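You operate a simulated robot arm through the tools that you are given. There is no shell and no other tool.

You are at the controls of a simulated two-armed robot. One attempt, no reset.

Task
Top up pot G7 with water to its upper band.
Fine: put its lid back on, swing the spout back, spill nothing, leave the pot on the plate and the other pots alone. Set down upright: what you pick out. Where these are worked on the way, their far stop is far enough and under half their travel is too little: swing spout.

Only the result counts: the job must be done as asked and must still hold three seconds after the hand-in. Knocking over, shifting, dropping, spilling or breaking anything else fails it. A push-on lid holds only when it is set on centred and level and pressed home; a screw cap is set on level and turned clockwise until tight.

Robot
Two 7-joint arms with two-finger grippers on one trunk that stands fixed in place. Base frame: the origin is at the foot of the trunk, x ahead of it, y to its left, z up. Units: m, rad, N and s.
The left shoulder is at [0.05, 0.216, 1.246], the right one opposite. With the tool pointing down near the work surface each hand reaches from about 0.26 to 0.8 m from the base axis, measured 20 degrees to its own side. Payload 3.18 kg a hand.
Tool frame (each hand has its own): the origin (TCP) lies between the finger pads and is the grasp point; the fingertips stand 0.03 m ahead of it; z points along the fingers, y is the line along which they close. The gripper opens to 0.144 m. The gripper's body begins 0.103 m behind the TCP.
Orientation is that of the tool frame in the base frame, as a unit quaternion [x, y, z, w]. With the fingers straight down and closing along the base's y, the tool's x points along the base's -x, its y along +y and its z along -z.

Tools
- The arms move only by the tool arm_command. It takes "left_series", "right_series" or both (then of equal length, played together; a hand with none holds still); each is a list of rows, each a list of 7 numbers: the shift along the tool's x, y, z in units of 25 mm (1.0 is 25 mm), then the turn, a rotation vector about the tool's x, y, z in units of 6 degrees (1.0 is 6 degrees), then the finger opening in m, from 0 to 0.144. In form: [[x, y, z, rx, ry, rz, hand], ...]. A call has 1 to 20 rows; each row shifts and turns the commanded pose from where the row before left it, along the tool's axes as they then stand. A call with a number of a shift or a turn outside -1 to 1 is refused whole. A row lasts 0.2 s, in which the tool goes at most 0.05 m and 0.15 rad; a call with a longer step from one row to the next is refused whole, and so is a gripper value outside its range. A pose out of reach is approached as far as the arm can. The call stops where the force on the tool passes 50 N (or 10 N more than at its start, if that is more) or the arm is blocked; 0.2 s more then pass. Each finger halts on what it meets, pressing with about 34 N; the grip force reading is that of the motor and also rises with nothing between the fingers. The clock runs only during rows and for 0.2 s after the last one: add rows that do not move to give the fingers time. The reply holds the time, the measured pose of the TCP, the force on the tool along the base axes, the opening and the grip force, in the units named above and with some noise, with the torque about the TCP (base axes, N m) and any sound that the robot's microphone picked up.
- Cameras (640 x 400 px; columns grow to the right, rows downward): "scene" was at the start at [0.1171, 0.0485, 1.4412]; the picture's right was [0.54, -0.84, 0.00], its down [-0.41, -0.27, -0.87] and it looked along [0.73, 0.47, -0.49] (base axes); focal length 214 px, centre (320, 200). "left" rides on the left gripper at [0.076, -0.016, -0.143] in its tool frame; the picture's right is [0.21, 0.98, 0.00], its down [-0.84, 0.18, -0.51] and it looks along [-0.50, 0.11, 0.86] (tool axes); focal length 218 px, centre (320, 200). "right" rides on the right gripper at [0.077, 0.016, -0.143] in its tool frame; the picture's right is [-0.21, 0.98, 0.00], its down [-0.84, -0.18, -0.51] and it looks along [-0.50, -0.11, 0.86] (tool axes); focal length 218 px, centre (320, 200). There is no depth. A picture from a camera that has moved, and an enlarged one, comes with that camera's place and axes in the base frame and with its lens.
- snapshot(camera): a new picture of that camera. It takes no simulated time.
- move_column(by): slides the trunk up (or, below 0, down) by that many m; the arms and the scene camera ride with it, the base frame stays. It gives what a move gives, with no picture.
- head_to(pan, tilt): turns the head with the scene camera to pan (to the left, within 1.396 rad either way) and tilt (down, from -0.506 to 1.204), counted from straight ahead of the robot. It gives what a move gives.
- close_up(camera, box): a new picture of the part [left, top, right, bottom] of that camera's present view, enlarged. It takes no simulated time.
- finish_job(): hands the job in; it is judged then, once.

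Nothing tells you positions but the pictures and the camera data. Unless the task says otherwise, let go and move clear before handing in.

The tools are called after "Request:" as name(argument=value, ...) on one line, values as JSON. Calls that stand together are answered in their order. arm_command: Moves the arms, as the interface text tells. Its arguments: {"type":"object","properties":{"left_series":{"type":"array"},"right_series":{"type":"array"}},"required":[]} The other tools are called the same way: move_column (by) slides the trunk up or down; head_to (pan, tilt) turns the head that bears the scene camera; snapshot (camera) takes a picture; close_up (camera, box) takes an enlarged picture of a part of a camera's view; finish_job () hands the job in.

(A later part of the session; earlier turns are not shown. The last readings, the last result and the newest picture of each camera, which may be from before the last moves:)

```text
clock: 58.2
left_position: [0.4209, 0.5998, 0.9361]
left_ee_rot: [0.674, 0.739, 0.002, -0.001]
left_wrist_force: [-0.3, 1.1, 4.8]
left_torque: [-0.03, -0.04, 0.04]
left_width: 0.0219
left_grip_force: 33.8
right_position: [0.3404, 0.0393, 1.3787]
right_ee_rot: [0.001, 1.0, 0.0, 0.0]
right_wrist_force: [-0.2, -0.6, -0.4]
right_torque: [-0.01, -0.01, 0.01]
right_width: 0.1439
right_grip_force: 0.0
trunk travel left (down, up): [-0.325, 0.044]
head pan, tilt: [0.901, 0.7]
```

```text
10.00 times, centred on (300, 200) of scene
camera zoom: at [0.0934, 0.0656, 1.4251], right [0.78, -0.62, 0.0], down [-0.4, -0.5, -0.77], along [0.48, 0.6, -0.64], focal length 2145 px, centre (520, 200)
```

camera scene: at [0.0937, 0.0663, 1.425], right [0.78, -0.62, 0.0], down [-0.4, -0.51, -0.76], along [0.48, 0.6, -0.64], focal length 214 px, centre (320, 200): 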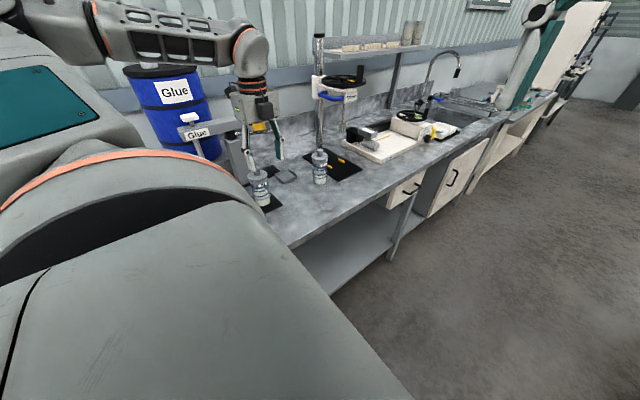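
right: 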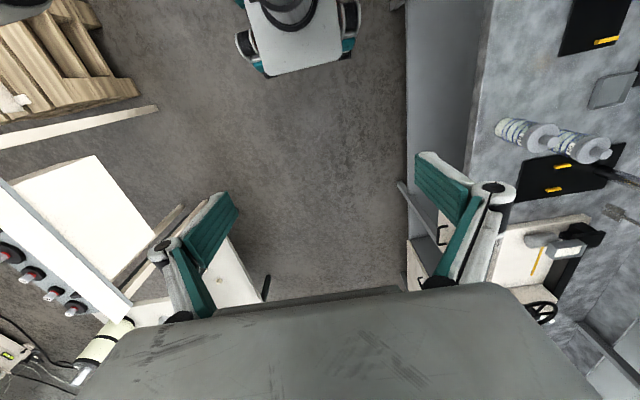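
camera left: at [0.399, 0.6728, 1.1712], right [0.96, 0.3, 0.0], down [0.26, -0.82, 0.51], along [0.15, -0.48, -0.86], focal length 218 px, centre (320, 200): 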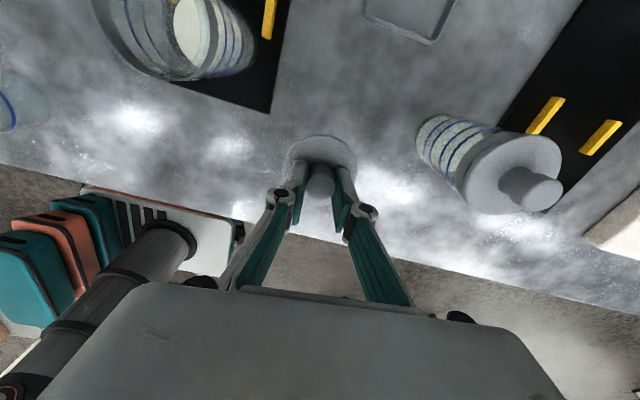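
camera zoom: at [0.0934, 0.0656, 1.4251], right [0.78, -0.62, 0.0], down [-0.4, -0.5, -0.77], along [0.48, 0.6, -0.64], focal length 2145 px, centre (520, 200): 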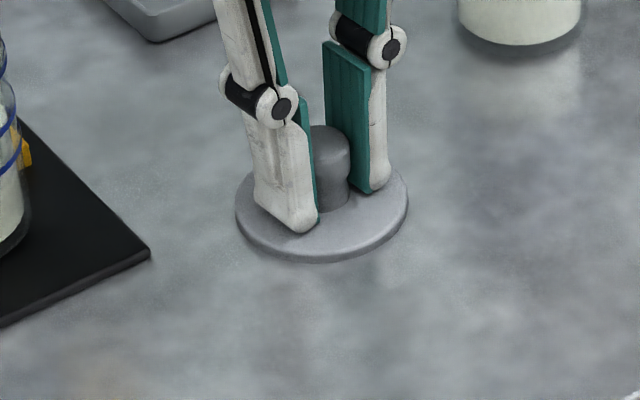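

The lid is on the bench, upright. Releasing and rising.

Request:
arm_command(left_series=[[0, 0, 0, 0, 0, 0, 0.03], [0, 0, 0, 0, 0, 0, 0.05], [0, 0, 0, 0, 0, 0, 0.06], [0, 0, -0.5, 0, 0, 0, 0.06], [0, 0, -1, 0, 0, 0, 0.06], [0, 0, -1, 0, 0, 0, 0.06], [0, 0, -1, 0, 0, 0, 0.06], [0, 0, -1, 0, 0, 0, 0.06], [0, 0, -1, 0, 0, 0, 0.06], [0, 0, -1, 0, 0, 0, 0.06], [0, 0, -1, 0, 0, 0, 0.06], [0, 0, -1, 0, 0, 0, 0.06]])

Request:
snapshot(camera="left")

Request:
close_up(camera="scene", box=[200, 80, 360, 230])

```text
clock: 60.8
left_position: [0.4218, 0.5986, 1.1488]
left_ee_rot: [0.674, 0.738, 0.0, 0.0]
left_wrist_force: [-0.6, -0.1, -0.1]
left_torque: [0.01, -0.02, -0.03]
left_width: 0.06
left_grip_force: 0.1
right_position: [0.3414, 0.0392, 1.379]
right_ee_rot: [0.001, 1.0, 0.0, 0.0]
right_wrist_force: [-0.6, -0.5, -0.1]
right_torque: [0.02, 0.0, 0.03]
right_width: 0.1439
right_grip_force: 0.0
trunk travel left (down, up): [-0.325, 0.044]
head pan, tilt: [0.901, 0.7]
```

```text
taken
camera left: at [0.3986, 0.6718, 1.2916], right [0.96, 0.3, 0.0], down [0.26, -0.82, 0.51], along [0.15, -0.48, -0.86], focal length 218 px, centre (320, 200)
```

left: 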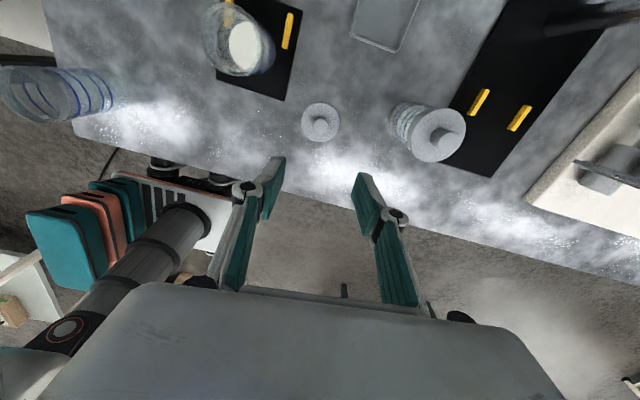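

```text
2.67 times, centred on (280, 155) of scene
camera zoom: at [0.0935, 0.0652, 1.4251], right [0.78, -0.62, 0.0], down [-0.4, -0.5, -0.77], along [0.48, 0.6, -0.64], focal length 572 px, centre (427, 320)
```

zoom: 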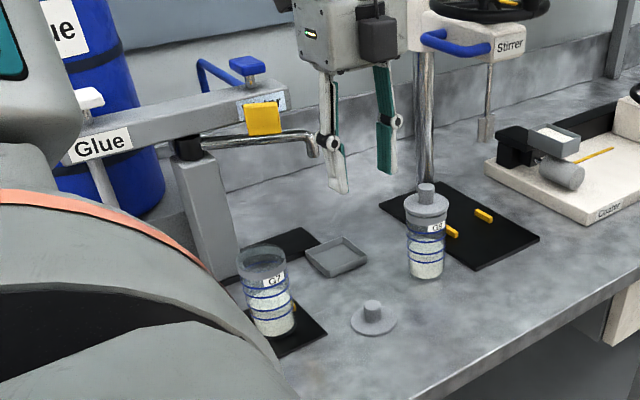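

The lid rests at (0.421, 0.599). Next the spout: I'll raise the hand over the tap to get a top view of the yellow tab, beam and valve.

Request:
arm_command(left_series=[[0, 0, -0.9, 0, 0, 0, 0.06], [0, 0, -0.9, 0, 0, 0, 0.06], [0, 0, -0.9, 0, 0, 0, 0.06], [0, 0, -0.9, 0, 0, 0, 0.06], [0, 0, -0.9, 0, 0, 0, 0.06], [0, 0, -0.7, 0, 0, 0, 0.06], [0.9, -0.03, 0, 0, 0, 0, 0.06], [0.9, -0.03, 0, 0, 0, 0, 0.06], [0.9, -0.03, 0, 0, 0, 0, 0.06], [0.9, -0.03, 0, 0, 0, 0, 0.06], [0.9, -0.03, 0, 0, 0, 0, 0.06], [0.9, -0.03, 0, 0, 0, 0, 0.06], [0.9, -0.03, 0, 0, 0, 0, 0.06]])

Request:
snapshot(camera="left")

Request:
snapshot(camera="scene")

```text
clock: 63.6
left_position: [0.4016, 0.7541, 1.2794]
left_ee_rot: [0.674, 0.738, 0.0, 0.0]
left_wrist_force: [0.2, 0.3, -0.8]
left_torque: [0.01, 0.0, 0.0]
left_width: 0.0601
left_grip_force: 0.1
right_position: [0.3404, 0.0401, 1.3786]
right_ee_rot: [0.001, 1.0, 0.0, 0.0]
right_wrist_force: [0.3, 0.7, 0.6]
right_torque: [-0.03, 0.01, 0.02]
right_width: 0.144
right_grip_force: 0.1
trunk travel left (down, up): [-0.325, 0.044]
head pan, tilt: [0.901, 0.7]
```

```text
taken
camera left: at [0.3788, 0.8274, 1.4218], right [0.95, 0.3, 0.0], down [0.26, -0.82, 0.51], along [0.15, -0.48, -0.86], focal length 218 px, centre (320, 200)
```

left: 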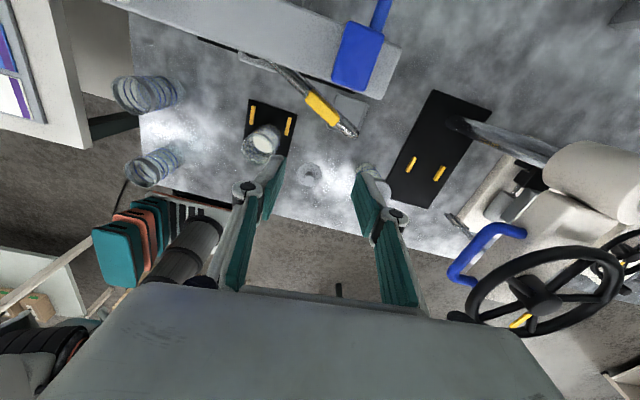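

```text
taken
camera scene: at [0.094, 0.0664, 1.425], right [0.78, -0.62, 0.0], down [-0.4, -0.51, -0.76], along [0.48, 0.6, -0.64], focal length 214 px, centre (320, 200)
```

scene: 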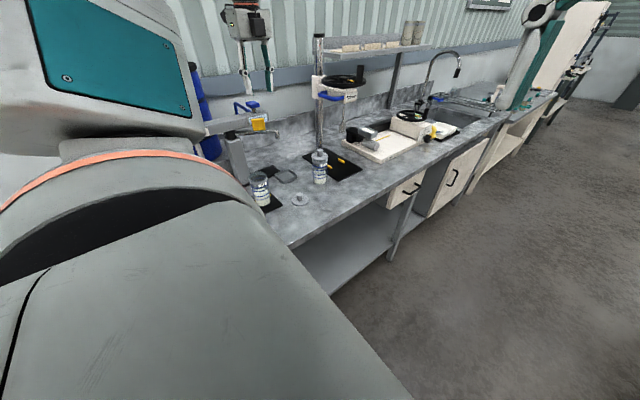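

Request:
close_up(camera="left", box=[230, 0, 420, 150])

Request:
close_up(camera="left", box=[280, 70, 370, 150])

Request:
close_up(camera="scene", box=[220, 90, 300, 150])

```text
2.67 times, centred on (325, 75) of left
camera zoom: at [0.3788, 0.8274, 1.4218], right [0.95, 0.3, 0.0], down [0.26, -0.82, 0.51], along [0.15, -0.48, -0.86], focal length 582 px, centre (307, 533)
```

zoom: 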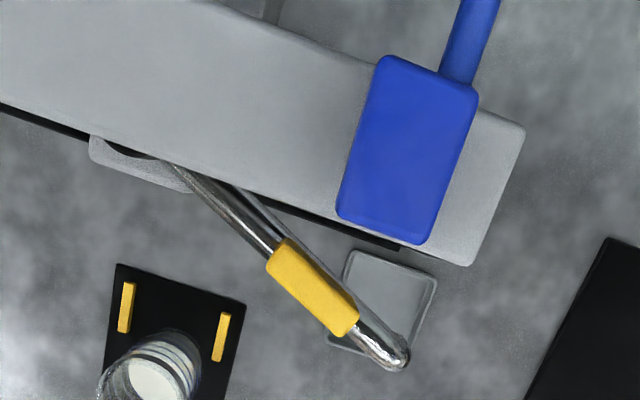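

```text
5.00 times, centred on (325, 110) of left
camera zoom: at [0.3788, 0.8274, 1.4218], right [0.95, 0.3, 0.0], down [0.26, -0.82, 0.51], along [0.15, -0.48, -0.86], focal length 1091 px, centre (295, 650)
```

zoom: 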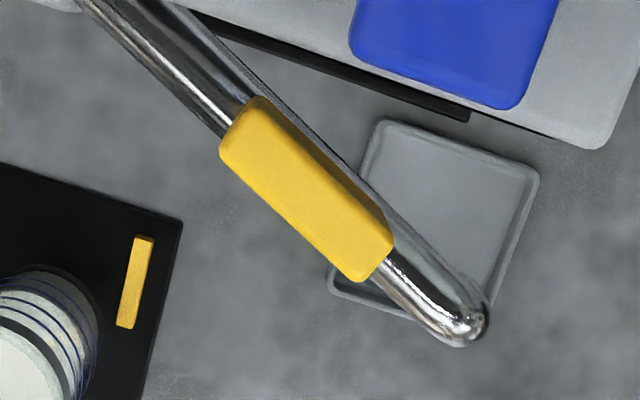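

```text
6.67 times, centred on (260, 120) of scene
camera zoom: at [0.094, 0.0664, 1.425], right [0.78, -0.62, 0.0], down [-0.4, -0.51, -0.76], along [0.48, 0.6, -0.64], focal length 1430 px, centre (720, 733)
```

zoom: 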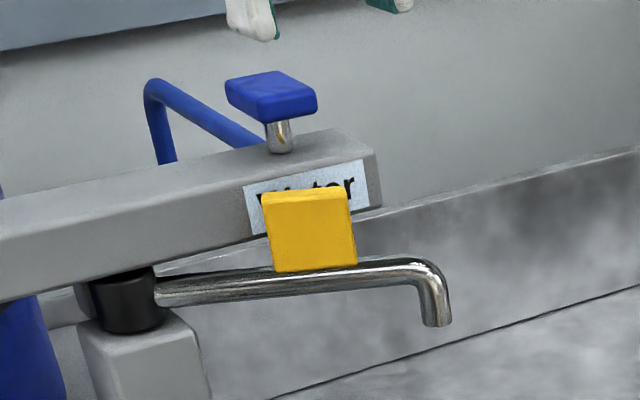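

Tab: top at (0.392, 0.793, 1.16), about 13 mm thick and 42 mm long along the pipe; pivot at about (0.302, 0.834); blue cap top at (0.406, 0.847, 1.197). I'll check reach above the blue cap first.

Request:
arm_command(left_series=[[0.93, 0.02, 0, 0, 0, 0, 0.04], [0.93, 0.02, 0, 0, 0, 0, 0.02], [0.93, 0.02, 0, 0, 0, 0, 0.0], [0.93, 0.02, 0, 0, 0, 0, 0.0]])

Request:
snapshot(camera="left")

Request:
close_up(camera="scene", box=[190, 50, 310, 150])

```text
clock: 64.6
left_position: [0.3949, 0.8324, 1.2775]
left_ee_rot: [0.675, 0.738, 0.0, 0.0]
left_wrist_force: [0.0, -0.2, 0.3]
left_torque: [0.01, 0.01, -0.01]
left_width: 0.0002
left_grip_force: 30.4
left hand out of reach, approached as far as the arm can: row 4
right_position: [0.3401, 0.0389, 1.3783]
right_ee_rot: [0.0, 1.0, 0.0, -0.001]
right_wrist_force: [0.4, -0.1, -0.4]
right_torque: [0.02, -0.07, -0.03]
right_width: 0.1441
right_grip_force: 0.0
trunk travel left (down, up): [-0.325, 0.044]
head pan, tilt: [0.901, 0.7]
```

```text
taken
camera left: at [0.3715, 0.9065, 1.4212], right [0.96, 0.3, 0.0], down [0.25, -0.82, 0.51], along [0.15, -0.48, -0.86], focal length 218 px, centre (320, 200)
```

left: 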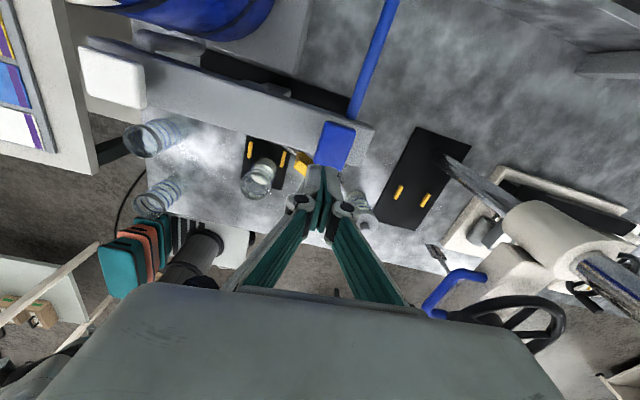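

```text
4.00 times, centred on (250, 100) of scene
camera zoom: at [0.0934, 0.0655, 1.425], right [0.78, -0.62, 0.0], down [-0.4, -0.5, -0.77], along [0.48, 0.6, -0.64], focal length 858 px, centre (600, 600)
```

zoom: 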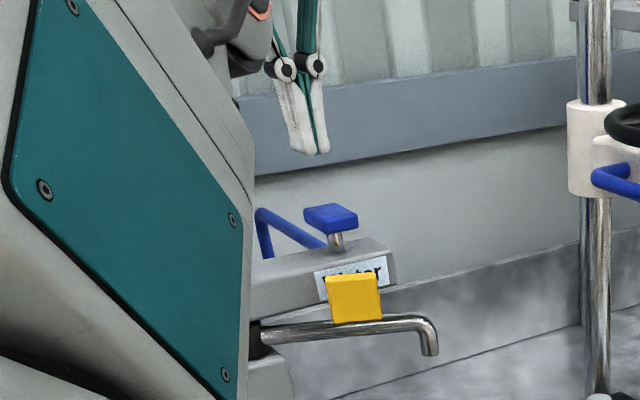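

The cap is reachable. Now back off, yaw so the fingers will straddle the tab across the pipe.

Request:
arm_command(left_series=[[-0.9, 0, 0, 0, 0, 0, 0.02], [-0.9, 0, 0, 0, 0, 0, 0.03], [-0.9, 0, 0, 0, 0, 0, 0.04], [0, 0, 0, 0, 0, -1, 0.04], [0, 0, 0, 0, 0, -1, 0.04], [0, 0, 0, 0, 0, -1, 0.04], [0, 0, 0, 0, 0, -1, 0.04], [0, 0, 0, 0, 0, -1, 0.04], [0, 0, 0, 0, 0, -1, 0.04], [0, 0, 0, 0, 0, -1, 0.04], [0, 0, 0, 0, 0, -1, 0.04], [0, 0, 0, 0, 0, -1, 0.04], [0, 0, 0, 0, 0, -1, 0.04]])

Request:
snapshot(camera="left")

```text
clock: 67.4
left_position: [0.4011, 0.768, 1.2792]
left_ee_rot: [0.214, 0.977, 0.001, 0.0]
left_wrist_force: [-0.5, 0.1, 0.6]
left_torque: [0.01, 0.0, -0.01]
left_width: 0.0402
left_grip_force: 0.0
right_position: [0.3399, 0.0392, 1.3785]
right_ee_rot: [0.0, 1.0, 0.0, 0.0]
right_wrist_force: [-0.3, 0.1, -0.5]
right_torque: [-0.02, -0.01, -0.01]
right_width: 0.1442
right_grip_force: 0.0
trunk travel left (down, up): [-0.325, 0.044]
head pan, tilt: [0.901, 0.7]
```

```text
taken
camera left: at [0.3262, 0.784, 1.422], right [0.22, 0.98, 0.0], down [0.84, -0.19, 0.51], along [0.5, -0.11, -0.86], focal length 218 px, centre (320, 200)
```

left: 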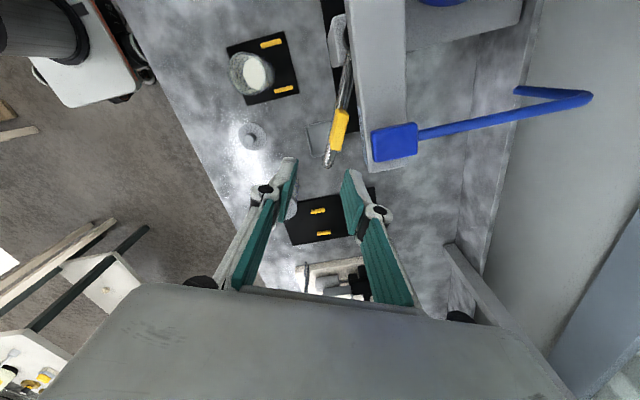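

Request:
close_up(camera="left", box=[290, 80, 430, 190])

Request:
close_up(camera="left", box=[350, 60, 620, 200])

```text
3.64 times, centred on (360, 135) of left
camera zoom: at [0.3262, 0.784, 1.422], right [0.22, 0.98, 0.0], down [0.84, -0.19, 0.51], along [0.5, -0.11, -0.86], focal length 794 px, centre (174, 436)
```

zoom: 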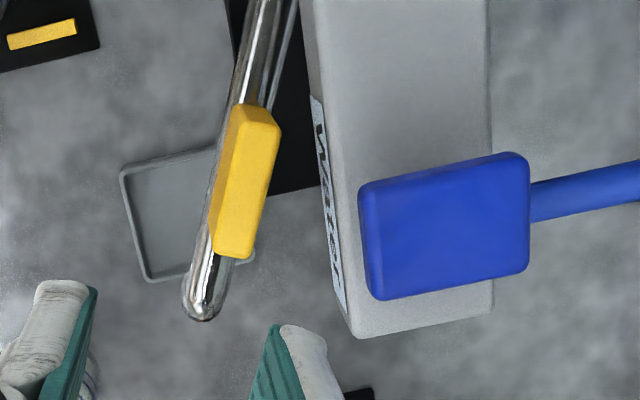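

```text
2.37 times, centred on (485, 130) of left
camera zoom: at [0.3262, 0.784, 1.422], right [0.22, 0.98, 0.0], down [0.84, -0.19, 0.51], along [0.5, -0.11, -0.86], focal length 517 px, centre (-71, 366)
```

zoom: 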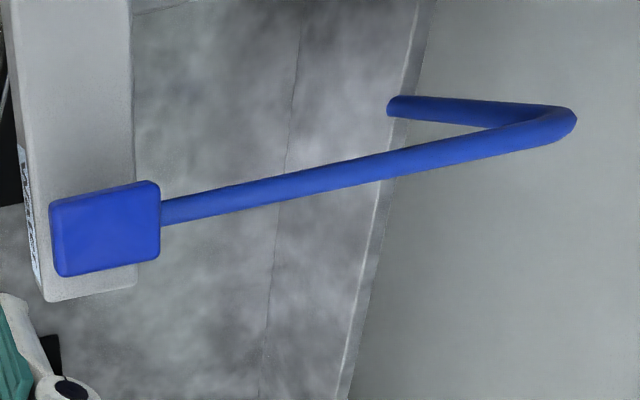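

Tab confirmed at (0.391, 0.793). Positioning the fingers over it, biased away from the beam, and descending partway for a check.

Request:
arm_command(left_series=[[0.1, 0.65, 0, 0, 0, 0, 0.026], [0, 0, 0.8, 0, 0, 0, 0.026], [0, 0, 0.8, 0, 0, 0, 0.026], [0, 0, 0.8, 0, 0, 0, 0.026], [0, 0, 0, 0, 0, 0, 0.026]])

Request:
close_up(camera="left", box=[260, 80, 420, 230])

Request:
close_up(camera="scene", box=[210, 70, 310, 150])

```text
clock: 68.6
left_position: [0.4081, 0.7808, 1.2178]
left_ee_rot: [0.214, 0.977, 0.0, 0.0]
left_wrist_force: [1.1, -0.1, -0.3]
left_torque: [0.02, 0.01, 0.01]
left_width: 0.0259
left_grip_force: 0.2
right_position: [0.3407, 0.0398, 1.3798]
right_ee_rot: [0.002, 1.0, 0.0, 0.0]
right_wrist_force: [-0.6, 0.1, 0.0]
right_torque: [0.04, 0.02, -0.01]
right_width: 0.1437
right_grip_force: 0.0
trunk travel left (down, up): [-0.325, 0.044]
head pan, tilt: [0.901, 0.7]
```

```text
2.67 times, centred on (340, 155) of left
camera zoom: at [0.3322, 0.7989, 1.3611], right [0.22, 0.98, 0.0], down [0.84, -0.19, 0.51], along [0.5, -0.11, -0.86], focal length 582 px, centre (267, 320)
```

zoom: 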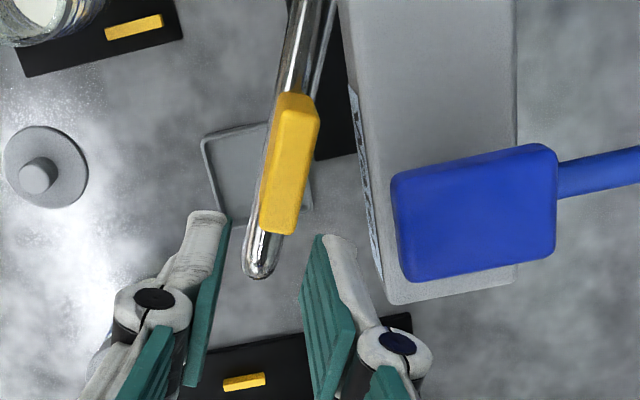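

```text
5.00 times, centred on (260, 110) of scene
camera zoom: at [0.0938, 0.0655, 1.4251], right [0.78, -0.62, 0.0], down [-0.4, -0.5, -0.77], along [0.48, 0.6, -0.64], focal length 1072 px, centre (620, 650)
```

zoom: 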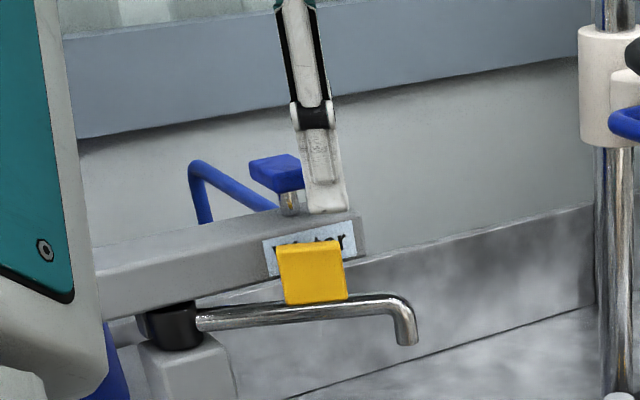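

Request:
arm_command(left_series=[[0.2, 0.06, 0, 0, 0, 0, 0.03], [0, 0, 0.5, 0, 0, 0, 0.03], [0, 0, 0.5, 0, 0, 0, 0.03], [0, 0, 0.5, 0, 0, 0, 0.03], [0, 0, 0.5, 0, 0, 0, 0.03], [0, 0, 0, 0, 0, 0, 0.03]])

Request:
close_up(camera="left", box=[260, 80, 420, 230])

Request:
close_up(camera="scene", box=[210, 70, 310, 150])

```text
clock: 70.0
left_position: [0.4024, 0.7863, 1.1678]
left_ee_rot: [0.215, 0.977, 0.002, -0.001]
left_wrist_force: [0.7, 0.1, -0.3]
left_torque: [0.0, 0.01, -0.01]
left_width: 0.0301
left_grip_force: 0.1
right_position: [0.3399, 0.0395, 1.3788]
right_ee_rot: [0.0, 1.0, 0.0, 0.0]
right_wrist_force: [0.5, -0.9, -0.2]
right_torque: [0.02, -0.01, 0.02]
right_width: 0.1441
right_grip_force: 0.0
trunk travel left (down, up): [-0.325, 0.044]
head pan, tilt: [0.901, 0.7]
```

```text
2.67 times, centred on (340, 155) of left
camera zoom: at [0.3275, 0.8032, 1.311], right [0.22, 0.98, 0.0], down [0.84, -0.19, 0.51], along [0.49, -0.11, -0.86], focal length 582 px, centre (267, 320)
```

zoom: 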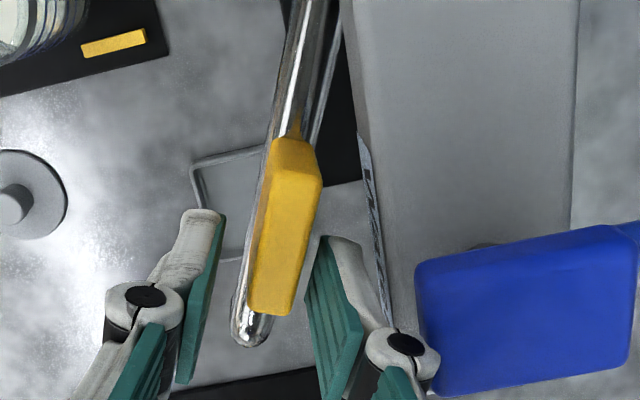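

```text
5.00 times, centred on (260, 110) of scene
camera zoom: at [0.0937, 0.0656, 1.4251], right [0.78, -0.62, 0.0], down [-0.4, -0.5, -0.77], along [0.48, 0.6, -0.64], focal length 1072 px, centre (620, 650)
```

zoom: 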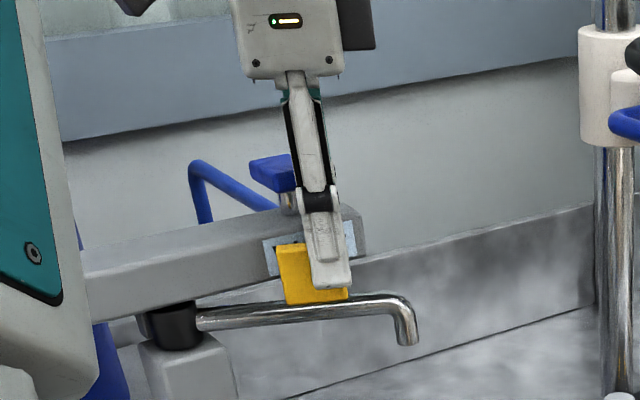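

The fingers straddle the tab. I'll narrow the cage and swing clockwise about the pivot, in stages.

Request:
arm_command(left_series=[[0, 0, 0, 0, 0, 0, 0.018], [0, 0, 0, 0, 0, 0, 0.018], [0.024, -0.464, 0, 0, 0, 1, 0.018], [0.024, -0.464, 0, 0, 0, 1, 0.018], [0.024, -0.464, 0, 0, 0, 1, 0.018], [0.024, -0.464, 0, 0, 0, 1, 0.018], [0, 0, 0, 0, 0, 0, 0.018]])

Request:
snapshot(camera="left")

Request:
close_up(camera="scene", box=[200, 80, 320, 200])

```text
clock: 71.6
left_position: [0.3752, 0.7517, 1.1675]
left_ee_rot: [0.414, 0.91, 0.001, -0.001]
left_wrist_force: [0.7, 0.6, -0.1]
left_torque: [0.01, 0.05, 0.04]
left_width: 0.0182
left_grip_force: 0.0
right_position: [0.3412, 0.0394, 1.3786]
right_ee_rot: [0.0, 1.0, 0.0, 0.0]
right_wrist_force: [0.6, 0.0, -0.6]
right_torque: [0.02, -0.04, 0.0]
right_width: 0.1439
right_grip_force: 0.0
trunk travel left (down, up): [-0.325, 0.044]
head pan, tilt: [0.901, 0.7]
```

```text
taken
camera left: at [0.3127, 0.797, 1.3104], right [0.6, 0.8, 0.0], down [0.69, -0.52, 0.51], along [0.41, -0.3, -0.86], focal length 218 px, centre (320, 200)
```

left: 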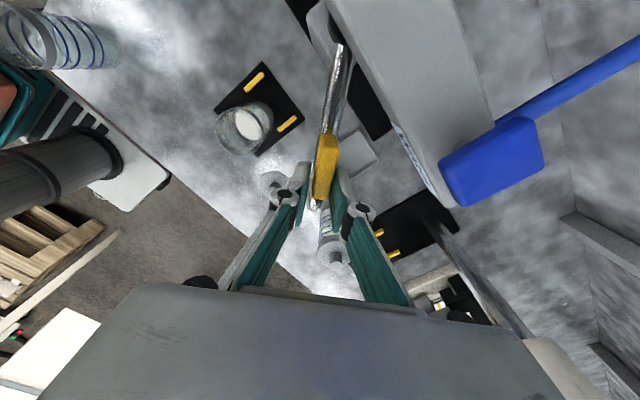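

```text
3.33 times, centred on (260, 140) of scene
camera zoom: at [0.094, 0.066, 1.425], right [0.78, -0.62, 0.0], down [-0.4, -0.5, -0.76], along [0.48, 0.6, -0.64], focal length 715 px, centre (520, 400)
```

zoom: 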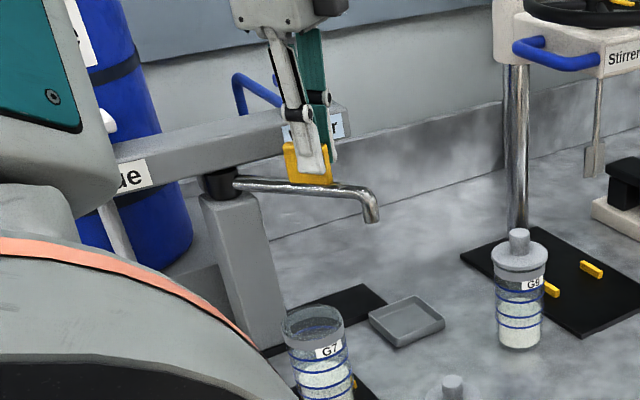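

The spout is following. Continuing.

Request:
arm_command(left_series=[[0.024, -0.464, 0, 0, 0, 1, 0.018], [0.024, -0.464, 0, 0, 0, 1, 0.018], [0.024, -0.464, 0, 0, 0, 1, 0.018], [0.024, -0.464, 0, 0, 0, 1, 0.018], [0.024, -0.464, 0, 0, 0, 1, 0.018], [0, 0, 0, 0, 0, 0, 0.018]])

Request:
snapshot(camera="left")

Request:
close_up(camera="scene", box=[200, 80, 320, 200])

```text
clock: 73.0
left_position: [0.3241, 0.7248, 1.1675]
left_ee_rot: [0.636, 0.772, 0.001, -0.001]
left_wrist_force: [0.1, -0.2, 0.1]
left_torque: [0.0, 0.0, 0.0]
left_width: 0.018
left_grip_force: 0.0
right_position: [0.3417, 0.0391, 1.3784]
right_ee_rot: [0.001, 1.0, 0.0, -0.001]
right_wrist_force: [0.2, -0.7, 0.2]
right_torque: [0.04, 0.01, -0.01]
right_width: 0.1437
right_grip_force: 0.1
trunk travel left (down, up): [-0.325, 0.044]
head pan, tilt: [0.901, 0.7]
```

```text
taken
camera left: at [0.294, 0.795, 1.3116], right [0.92, 0.39, 0.0], down [0.34, -0.79, 0.51], along [0.2, -0.46, -0.86], focal length 218 px, centre (320, 200)
```

left: 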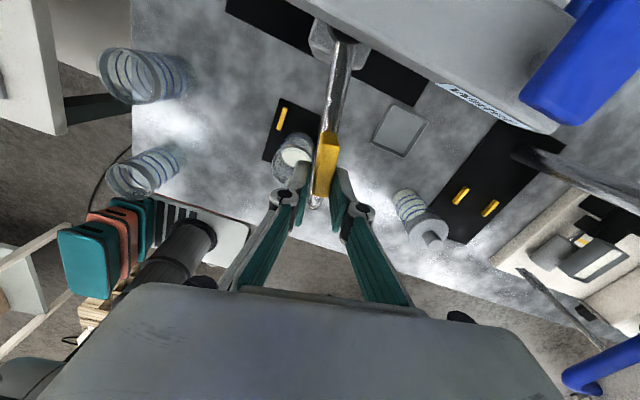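

```text
3.33 times, centred on (260, 140) of scene
camera zoom: at [0.0941, 0.0658, 1.425], right [0.78, -0.62, 0.0], down [-0.4, -0.5, -0.76], along [0.48, 0.6, -0.64], focal length 715 px, centre (520, 400)
```

zoom: 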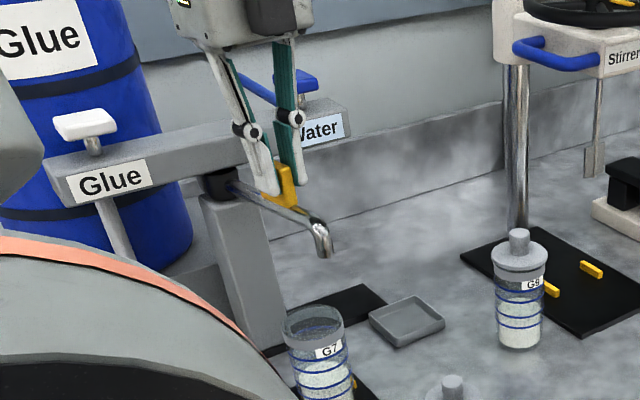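

Request:
arm_command(left_series=[[0.024, -0.464, 0, 0, 0, 1, 0.018], [0.012, -0.232, 0, 0, 0, 0.5, 0.018], [0, 0, 0, 0, 0, 0, 0.018]])

Request:
arm_command(left_series=[[0.012, -0.232, 0, 0, 0, 0.5, 0.018], [0, 0, 0, 0, 0, 0, 0.018]])

Request:
snapshot(camera="left")

Request:
close_up(camera="scene", box=[200, 80, 320, 200])

```text
clock: 73.8
left_position: [0.3067, 0.7238, 1.1692]
left_ee_rot: [0.694, 0.72, 0.001, -0.001]
left_wrist_force: [0.6, -0.3, -0.4]
left_torque: [0.0, -0.06, 0.0]
left_width: 0.0189
left_grip_force: 0.4
right_position: [0.3405, 0.0383, 1.3789]
right_ee_rot: [0.0, 1.0, 0.0, 0.001]
right_wrist_force: [0.0, -0.5, 1.7]
right_torque: [0.02, 0.01, -0.02]
right_width: 0.144
right_grip_force: 0.0
trunk travel left (down, up): [-0.325, 0.044]
head pan, tilt: [0.901, 0.7]
```

```text
clock: 74.4
left_position: [0.3004, 0.7237, 1.1704]
left_ee_rot: [0.712, 0.702, 0.0, -0.002]
left_wrist_force: [-0.1, -0.6, 0.0]
left_torque: [0.02, -0.01, 0.01]
left_width: 0.0178
left_grip_force: 0.0
right_position: [0.3398, 0.0407, 1.3791]
right_ee_rot: [0.001, 1.0, 0.0, -0.001]
right_wrist_force: [-0.4, -0.1, -0.6]
right_torque: [0.01, 0.02, 0.03]
right_width: 0.1441
right_grip_force: 0.2
trunk travel left (down, up): [-0.325, 0.044]
head pan, tilt: [0.901, 0.7]
```

```text
taken
camera left: at [0.2862, 0.7986, 1.3121], right [0.98, 0.19, 0.0], down [0.17, -0.85, 0.51], along [0.1, -0.5, -0.86], focal length 218 px, centre (320, 200)
```

left: 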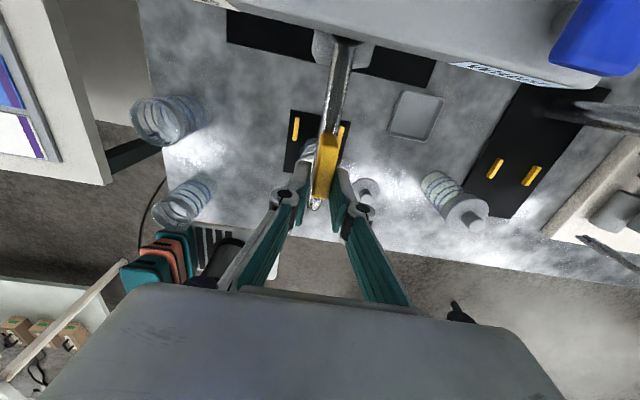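

```text
3.33 times, centred on (260, 140) of scene
camera zoom: at [0.094, 0.0658, 1.425], right [0.78, -0.62, 0.0], down [-0.4, -0.5, -0.76], along [0.48, 0.6, -0.64], focal length 715 px, centre (520, 400)
```

zoom: 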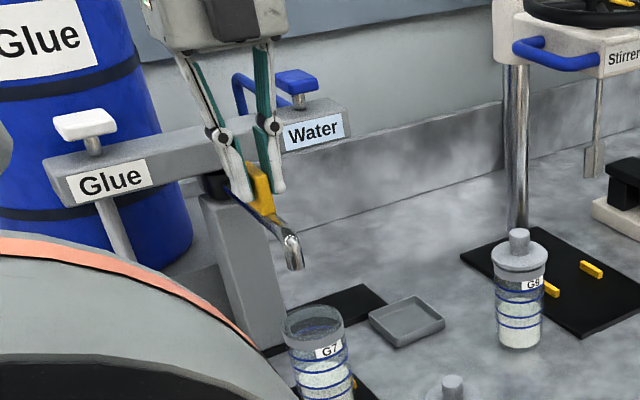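

Request:
arm_command(left_series=[[0.012, -0.232, 0, 0, 0, 0.5, 0.018], [0, 0, 0, 0, 0, 0, 0.018]])

Request:
close_up(camera="left", box=[260, 90, 380, 230])

Request:
close_up(camera="scene", box=[245, 115, 300, 205])

```text
clock: 75.0
left_position: [0.2965, 0.7232, 1.17]
left_ee_rot: [0.73, 0.684, 0.002, 0.0]
left_wrist_force: [11.1, 0.7, 4.3]
left_torque: [0.01, -0.33, 0.11]
left_width: 0.0242
left_grip_force: 5.1
right_position: [0.3419, 0.04, 1.3795]
right_ee_rot: [0.0, 1.0, 0.0, -0.001]
right_wrist_force: [0.3, 0.6, -0.3]
right_torque: [0.02, 0.01, 0.01]
right_width: 0.1438
right_grip_force: 0.1
trunk travel left (down, up): [-0.325, 0.044]
head pan, tilt: [0.901, 0.7]
```

```text
2.86 times, centred on (320, 160) of left
camera zoom: at [0.2852, 0.7997, 1.3124], right [0.99, 0.14, 0.0], down [0.12, -0.85, 0.5], along [0.07, -0.5, -0.86], focal length 624 px, centre (320, 314)
```

zoom: 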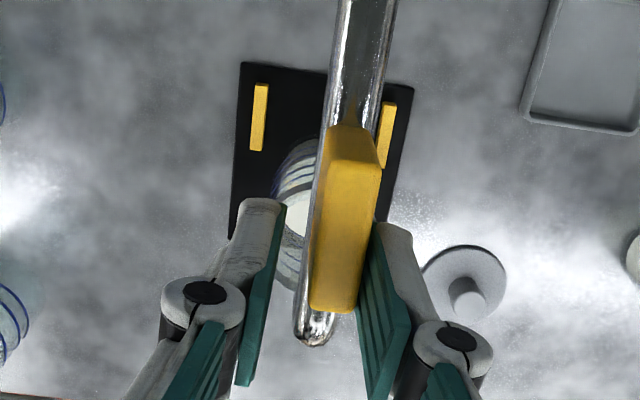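

```text
4.44 times, centred on (272, 160) of scene
camera zoom: at [0.095, 0.0656, 1.425], right [0.78, -0.62, 0.0], down [-0.4, -0.5, -0.76], along [0.47, 0.6, -0.64], focal length 953 px, centre (531, 378)
```

zoom: 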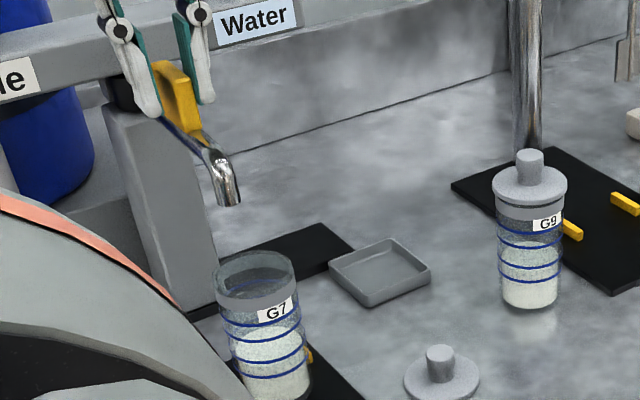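

The spout is at its far stop (11 N resistance) with the tip over the pot mouth at about (0.302, 0.676). I'll open the fingers and rise.

Request:
arm_command(left_series=[[0, 0.1, 0, 0, 0, 0, 0.026], [0, 0.1, 0, 0, 0, 0, 0.034], [0, 0, 0, 0, 0, 0, 0.036], [0, 0, -0.6, 0, 0, 0, 0.036], [0, 0, -0.9, 0, 0, 0, 0.036], [0, 0, -0.9, 0, 0, 0, 0.036], [0, 0, -0.9, 0, 0, 0, 0.036], [0, 0, -0.9, 0, 0, 0, 0.0]])

Request:
snapshot(camera="left")

Request:
close_up(camera="scene", box=[220, 105, 300, 205])

```text
clock: 76.8
left_position: [0.2988, 0.722, 1.2735]
left_ee_rot: [0.731, 0.683, 0.0, -0.001]
left_wrist_force: [-0.6, 0.1, 0.4]
left_torque: [0.01, -0.01, 0.02]
left_width: 0.0001
left_grip_force: 30.0
right_position: [0.3395, 0.0381, 1.3781]
right_ee_rot: [0.001, 1.0, 0.0, 0.0]
right_wrist_force: [0.1, 0.2, -0.2]
right_torque: [-0.01, -0.01, -0.01]
right_width: 0.144
right_grip_force: 0.1
trunk travel left (down, up): [-0.325, 0.044]
head pan, tilt: [0.901, 0.7]
```

```text
taken
camera left: at [0.2882, 0.7984, 1.4171], right [0.99, 0.14, 0.0], down [0.12, -0.85, 0.51], along [0.07, -0.5, -0.86], focal length 218 px, centre (320, 200)
```

left: 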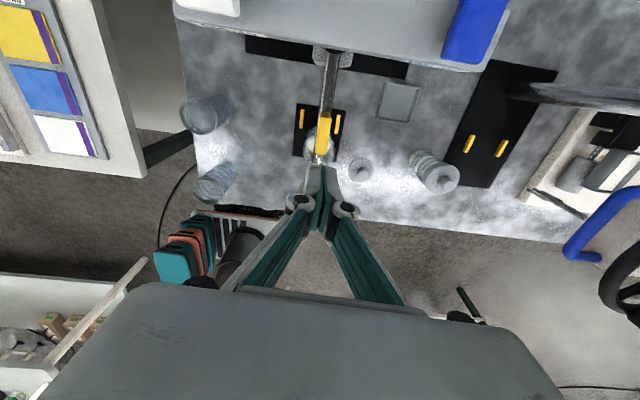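

```text
4.00 times, centred on (260, 155) of scene
camera zoom: at [0.0938, 0.0654, 1.4251], right [0.78, -0.62, 0.0], down [-0.4, -0.5, -0.77], along [0.48, 0.6, -0.64], focal length 858 px, centre (560, 380)
```

zoom: 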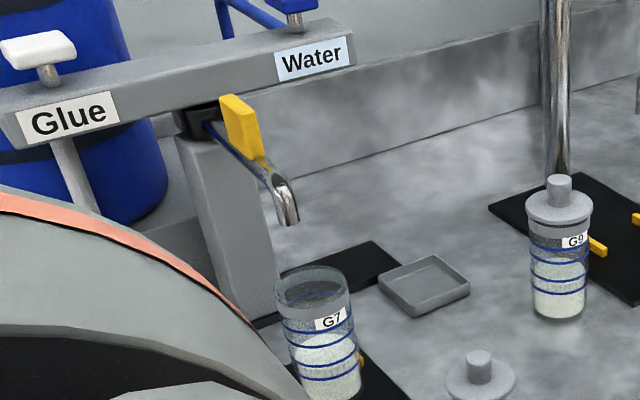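

Request:
close_up(camera="left", box=[280, 90, 370, 190])

Request:
close_up(camera="scene", box=[250, 145, 280, 205])

```text
4.00 times, centred on (325, 140) of left
camera zoom: at [0.2882, 0.7984, 1.4171], right [0.99, 0.14, 0.0], down [0.12, -0.85, 0.51], along [0.07, -0.5, -0.86], focal length 873 px, centre (300, 440)
```

zoom: 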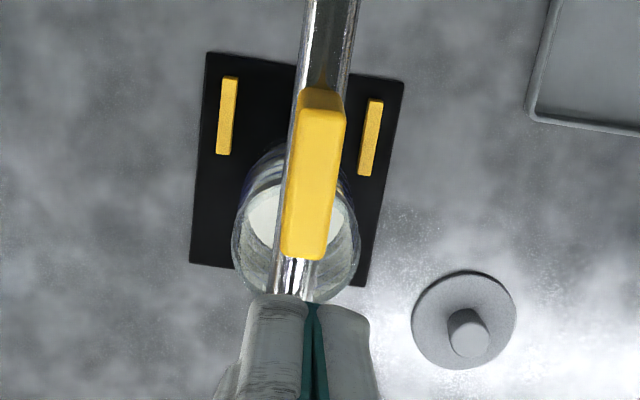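

```text
6.67 times, centred on (265, 175) of scene
camera zoom: at [0.0938, 0.0654, 1.4251], right [0.78, -0.62, 0.0], down [-0.4, -0.5, -0.77], along [0.48, 0.6, -0.64], focal length 1430 px, centre (687, 367)
```

zoom: 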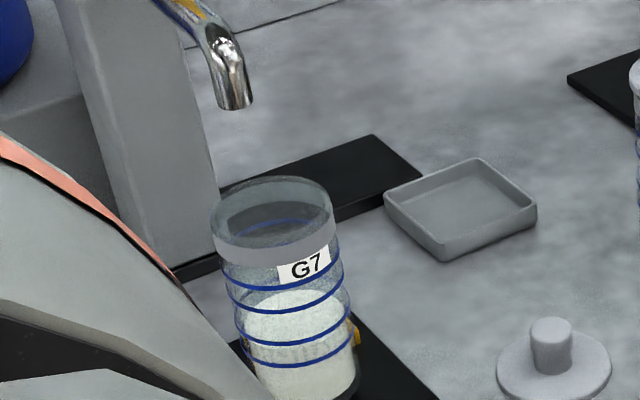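

Tip is over the mouth. Now moving closed fingers above the blue cap.

Request:
arm_command(left_series=[[0.4, 0.9, 0, 0, 0, 0, 0.0], [0.8, 0.8, 0, 0, 0, -0.5, 0.0], [0.9, 0.7, 0.1, 0, 0, -0.5, 0.0], [0.9, 0.6, 0.2, 0, 0, -0.5, 0.0], [0.9, 0.5, 0.2, 0, 0, 0, 0.0], [0.8, 0.3, 0.2, 0, 0, 0, 0.0], [0, 0, 0, 0, 0, 0, 0.0]])

Request:
snapshot(camera="left")

Request:
close_up(camera="scene", box=[200, 60, 320, 210])

```text
clock: 78.4
left_position: [0.39, 0.8388, 1.2555]
left_ee_rot: [0.675, 0.738, 0.002, 0.0]
left_wrist_force: [0.1, 0.1, -0.3]
left_torque: [-0.03, 0.0, -0.03]
left_width: 0.0
left_grip_force: 30.9
right_position: [0.3398, 0.0385, 1.3788]
right_ee_rot: [0.0, 1.0, 0.001, 0.0]
right_wrist_force: [-0.6, 0.3, -0.6]
right_torque: [0.03, 0.0, -0.02]
right_width: 0.1441
right_grip_force: 0.1
trunk travel left (down, up): [-0.325, 0.044]
head pan, tilt: [0.901, 0.7]
```

```text
taken
camera left: at [0.368, 0.912, 1.3993], right [0.96, 0.3, 0.0], down [0.25, -0.82, 0.51], along [0.15, -0.48, -0.86], focal length 218 px, centre (320, 200)
```

left: 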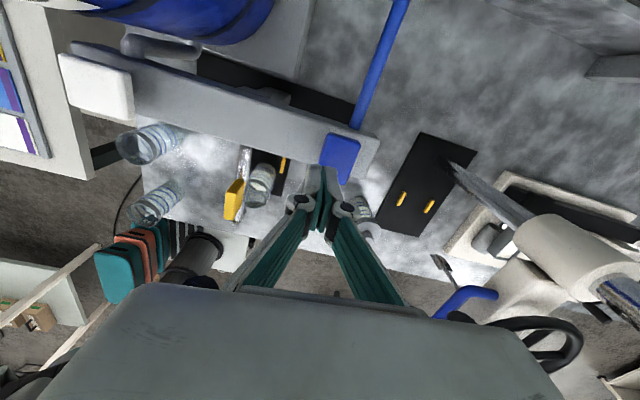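

```text
2.67 times, centred on (260, 135) of scene
camera zoom: at [0.0929, 0.0649, 1.4252], right [0.78, -0.62, 0.0], down [-0.4, -0.5, -0.77], along [0.48, 0.6, -0.64], focal length 572 px, centre (480, 373)
```

zoom: 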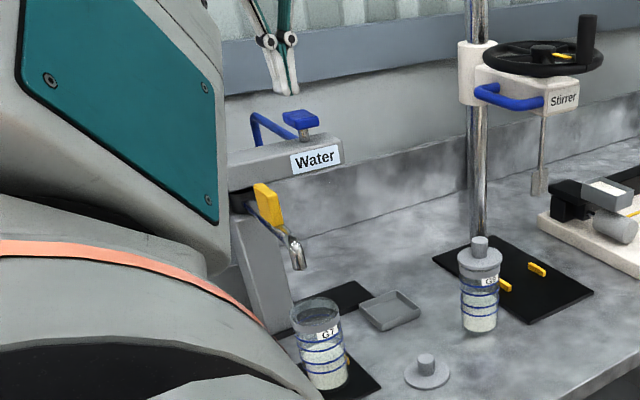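

Request:
arm_command(left_series=[[0.3, 0.67, 0, 0, 0, 0, 0.0], [0, 0, 0.4, 0, 0, 0, 0.0], [0, 0, 0.4, 0, 0, 0, 0.0], [0, 0, 0, 0, 0, 0, 0.0]])

Request:
close_up(camera="left", box=[270, 90, 400, 220])

Request:
close_up(camera="scene", box=[210, 70, 290, 130])

```text
clock: 79.4
left_position: [0.4006, 0.8394, 1.2368]
left_ee_rot: [0.674, 0.739, 0.001, -0.001]
left_wrist_force: [-0.2, -0.6, -0.4]
left_torque: [0.01, 0.04, 0.05]
left_width: 0.0002
left_grip_force: 30.1
left hand out of reach, approached as far as the arm can: row 1
right_position: [0.3393, 0.0376, 1.3791]
right_ee_rot: [0.0, 1.0, 0.0, -0.001]
right_wrist_force: [0.0, 0.5, 0.2]
right_torque: [0.03, -0.03, 0.0]
right_width: 0.1439
right_grip_force: 0.0
trunk travel left (down, up): [-0.325, 0.044]
head pan, tilt: [0.901, 0.7]
```

```text
3.08 times, centred on (335, 155) of left
camera zoom: at [0.3784, 0.9128, 1.38], right [0.96, 0.3, 0.0], down [0.26, -0.82, 0.51], along [0.15, -0.48, -0.86], focal length 672 px, centre (274, 338)
```

zoom: 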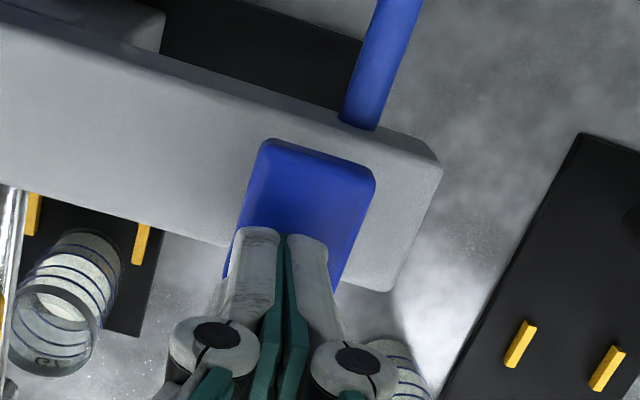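

```text
6.67 times, centred on (250, 100) of scene
camera zoom: at [0.093, 0.0651, 1.4252], right [0.78, -0.62, 0.0], down [-0.4, -0.5, -0.77], along [0.48, 0.6, -0.64], focal length 1430 px, centre (787, 867)
```

zoom: 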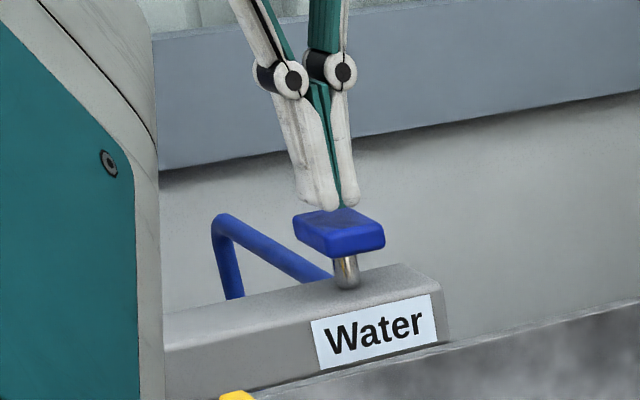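

The blue cap is a push button on a stem. Descending to contact, then a brief test press.

Request:
arm_command(left_series=[[0.1, 0.1, 0.2, 0, 0, 0, 0.0], [0, 0, 0.12, 0, 0, 0, 0.0], [0, 0, 0, 0, 0, 0, 0.0]])

Request:
close_up(camera="scene", box=[210, 70, 290, 130])

Request:
close_up(camera="scene", box=[240, 135, 290, 210])

```text
clock: 80.2
left_position: [0.4035, 0.8424, 1.226]
left_ee_rot: [0.674, 0.739, 0.001, -0.001]
left_wrist_force: [-0.3, 0.7, 0.4]
left_torque: [-0.04, -0.01, -0.01]
left_width: 0.006
left_grip_force: 30.6
right_position: [0.3418, 0.0381, 1.3797]
right_ee_rot: [0.001, 1.0, 0.0, 0.001]
right_wrist_force: [0.1, 0.5, -0.6]
right_torque: [-0.01, 0.0, 0.01]
right_width: 0.144
right_grip_force: 0.0
trunk travel left (down, up): [-0.325, 0.044]
head pan, tilt: [0.901, 0.7]
```

```text
6.67 times, centred on (250, 100) of scene
camera zoom: at [0.0939, 0.066, 1.425], right [0.78, -0.62, 0.0], down [-0.4, -0.5, -0.76], along [0.48, 0.6, -0.64], focal length 1430 px, centre (787, 867)
```

zoom: 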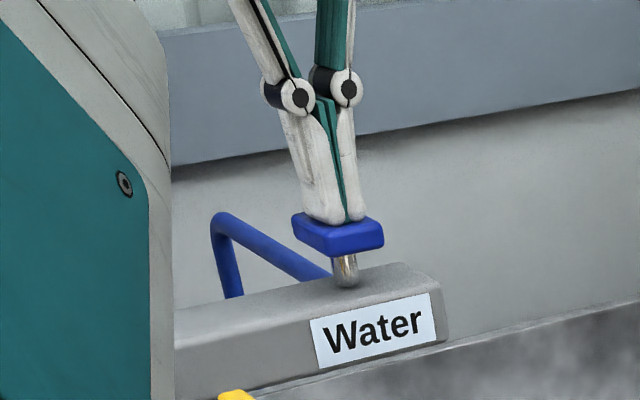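

```text
5.33 times, centred on (265, 172) of scene
camera zoom: at [0.0939, 0.066, 1.425], right [0.78, -0.62, 0.0], down [-0.4, -0.5, -0.76], along [0.48, 0.6, -0.64], focal length 1144 px, centre (613, 347)
```

zoom: 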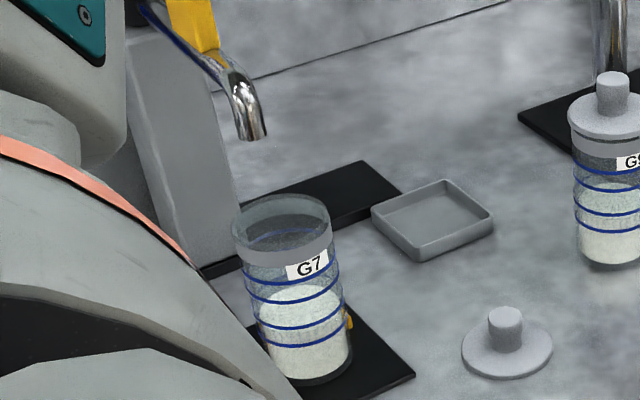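

Request:
arm_command(left_series=[[0, 0, 0.15, 0, 0, 0, 0.0], [0, 0, 0.1, 0, 0, 0, 0.0]])

Request:
close_up(camera="scene", box=[210, 70, 290, 130])

Request:
close_up(camera="scene", box=[250, 150, 280, 210])

```text
clock: 80.8
left_position: [0.4053, 0.8419, 1.2225]
left_ee_rot: [0.675, 0.738, 0.001, -0.001]
left_wrist_force: [0.5, -1.2, 3.1]
left_torque: [0.01, -0.01, 0.0]
left_width: 0.0061
left_grip_force: 31.1
right_position: [0.3407, 0.0388, 1.3797]
right_ee_rot: [0.001, 1.0, 0.0, -0.001]
right_wrist_force: [0.7, 0.6, 0.6]
right_torque: [-0.01, -0.01, -0.02]
right_width: 0.1439
right_grip_force: 0.1
trunk travel left (down, up): [-0.325, 0.044]
head pan, tilt: [0.901, 0.7]
```

```text
6.67 times, centred on (250, 100) of scene
camera zoom: at [0.0937, 0.0655, 1.4251], right [0.78, -0.62, 0.0], down [-0.4, -0.5, -0.77], along [0.48, 0.6, -0.64], focal length 1430 px, centre (787, 867)
```

zoom: 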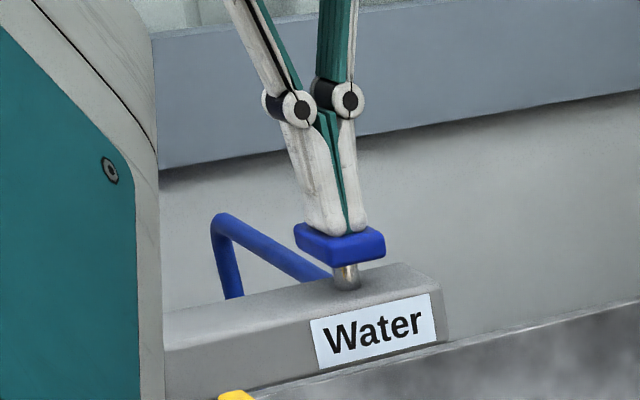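

```text
6.67 times, centred on (265, 180) of scene
camera zoom: at [0.0937, 0.0655, 1.4251], right [0.78, -0.62, 0.0], down [-0.4, -0.5, -0.77], along [0.48, 0.6, -0.64], focal length 1430 px, centre (687, 333)
```

zoom: 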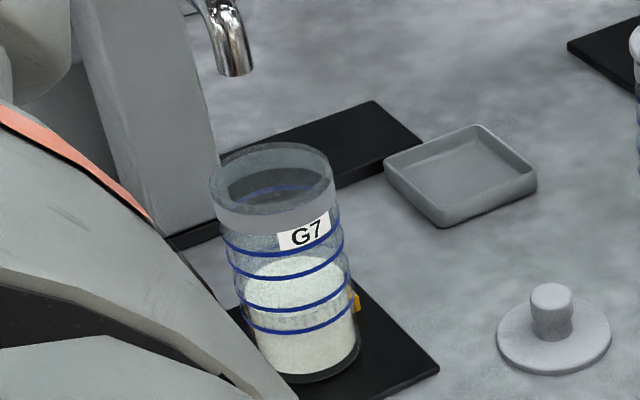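

The button moves with a light spring (3 N); no flow yet. Pressing a little more.

Request:
arm_command(left_series=[[0, 0, 0.1, 0, 0, 0, 0.0]])

Request:
close_up(camera="scene", box=[250, 130, 280, 210])

```text
clock: 81.2
left_position: [0.4032, 0.8416, 1.2189]
left_ee_rot: [0.674, 0.739, 0.0, -0.001]
left_wrist_force: [-0.2, 1.4, 4.0]
left_torque: [0.02, 0.02, 0.0]
left_width: 0.0061
left_grip_force: 30.3
right_position: [0.34, 0.0396, 1.3788]
right_ee_rot: [0.001, 1.0, 0.0, 0.0]
right_wrist_force: [0.1, 0.4, -0.4]
right_torque: [0.0, -0.03, 0.0]
right_width: 0.144
right_grip_force: 0.2
trunk travel left (down, up): [-0.325, 0.044]
head pan, tilt: [0.901, 0.7]
heard: click
```

```text
5.00 times, centred on (265, 170) of scene
camera zoom: at [0.0935, 0.0656, 1.4251], right [0.78, -0.62, 0.0], down [-0.4, -0.5, -0.77], along [0.48, 0.6, -0.64], focal length 1072 px, centre (595, 350)
```

zoom: 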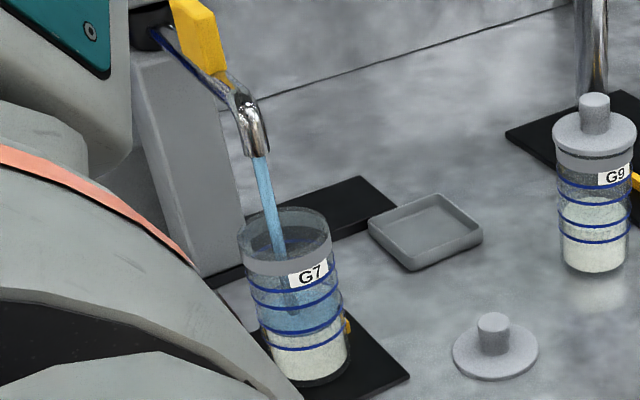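

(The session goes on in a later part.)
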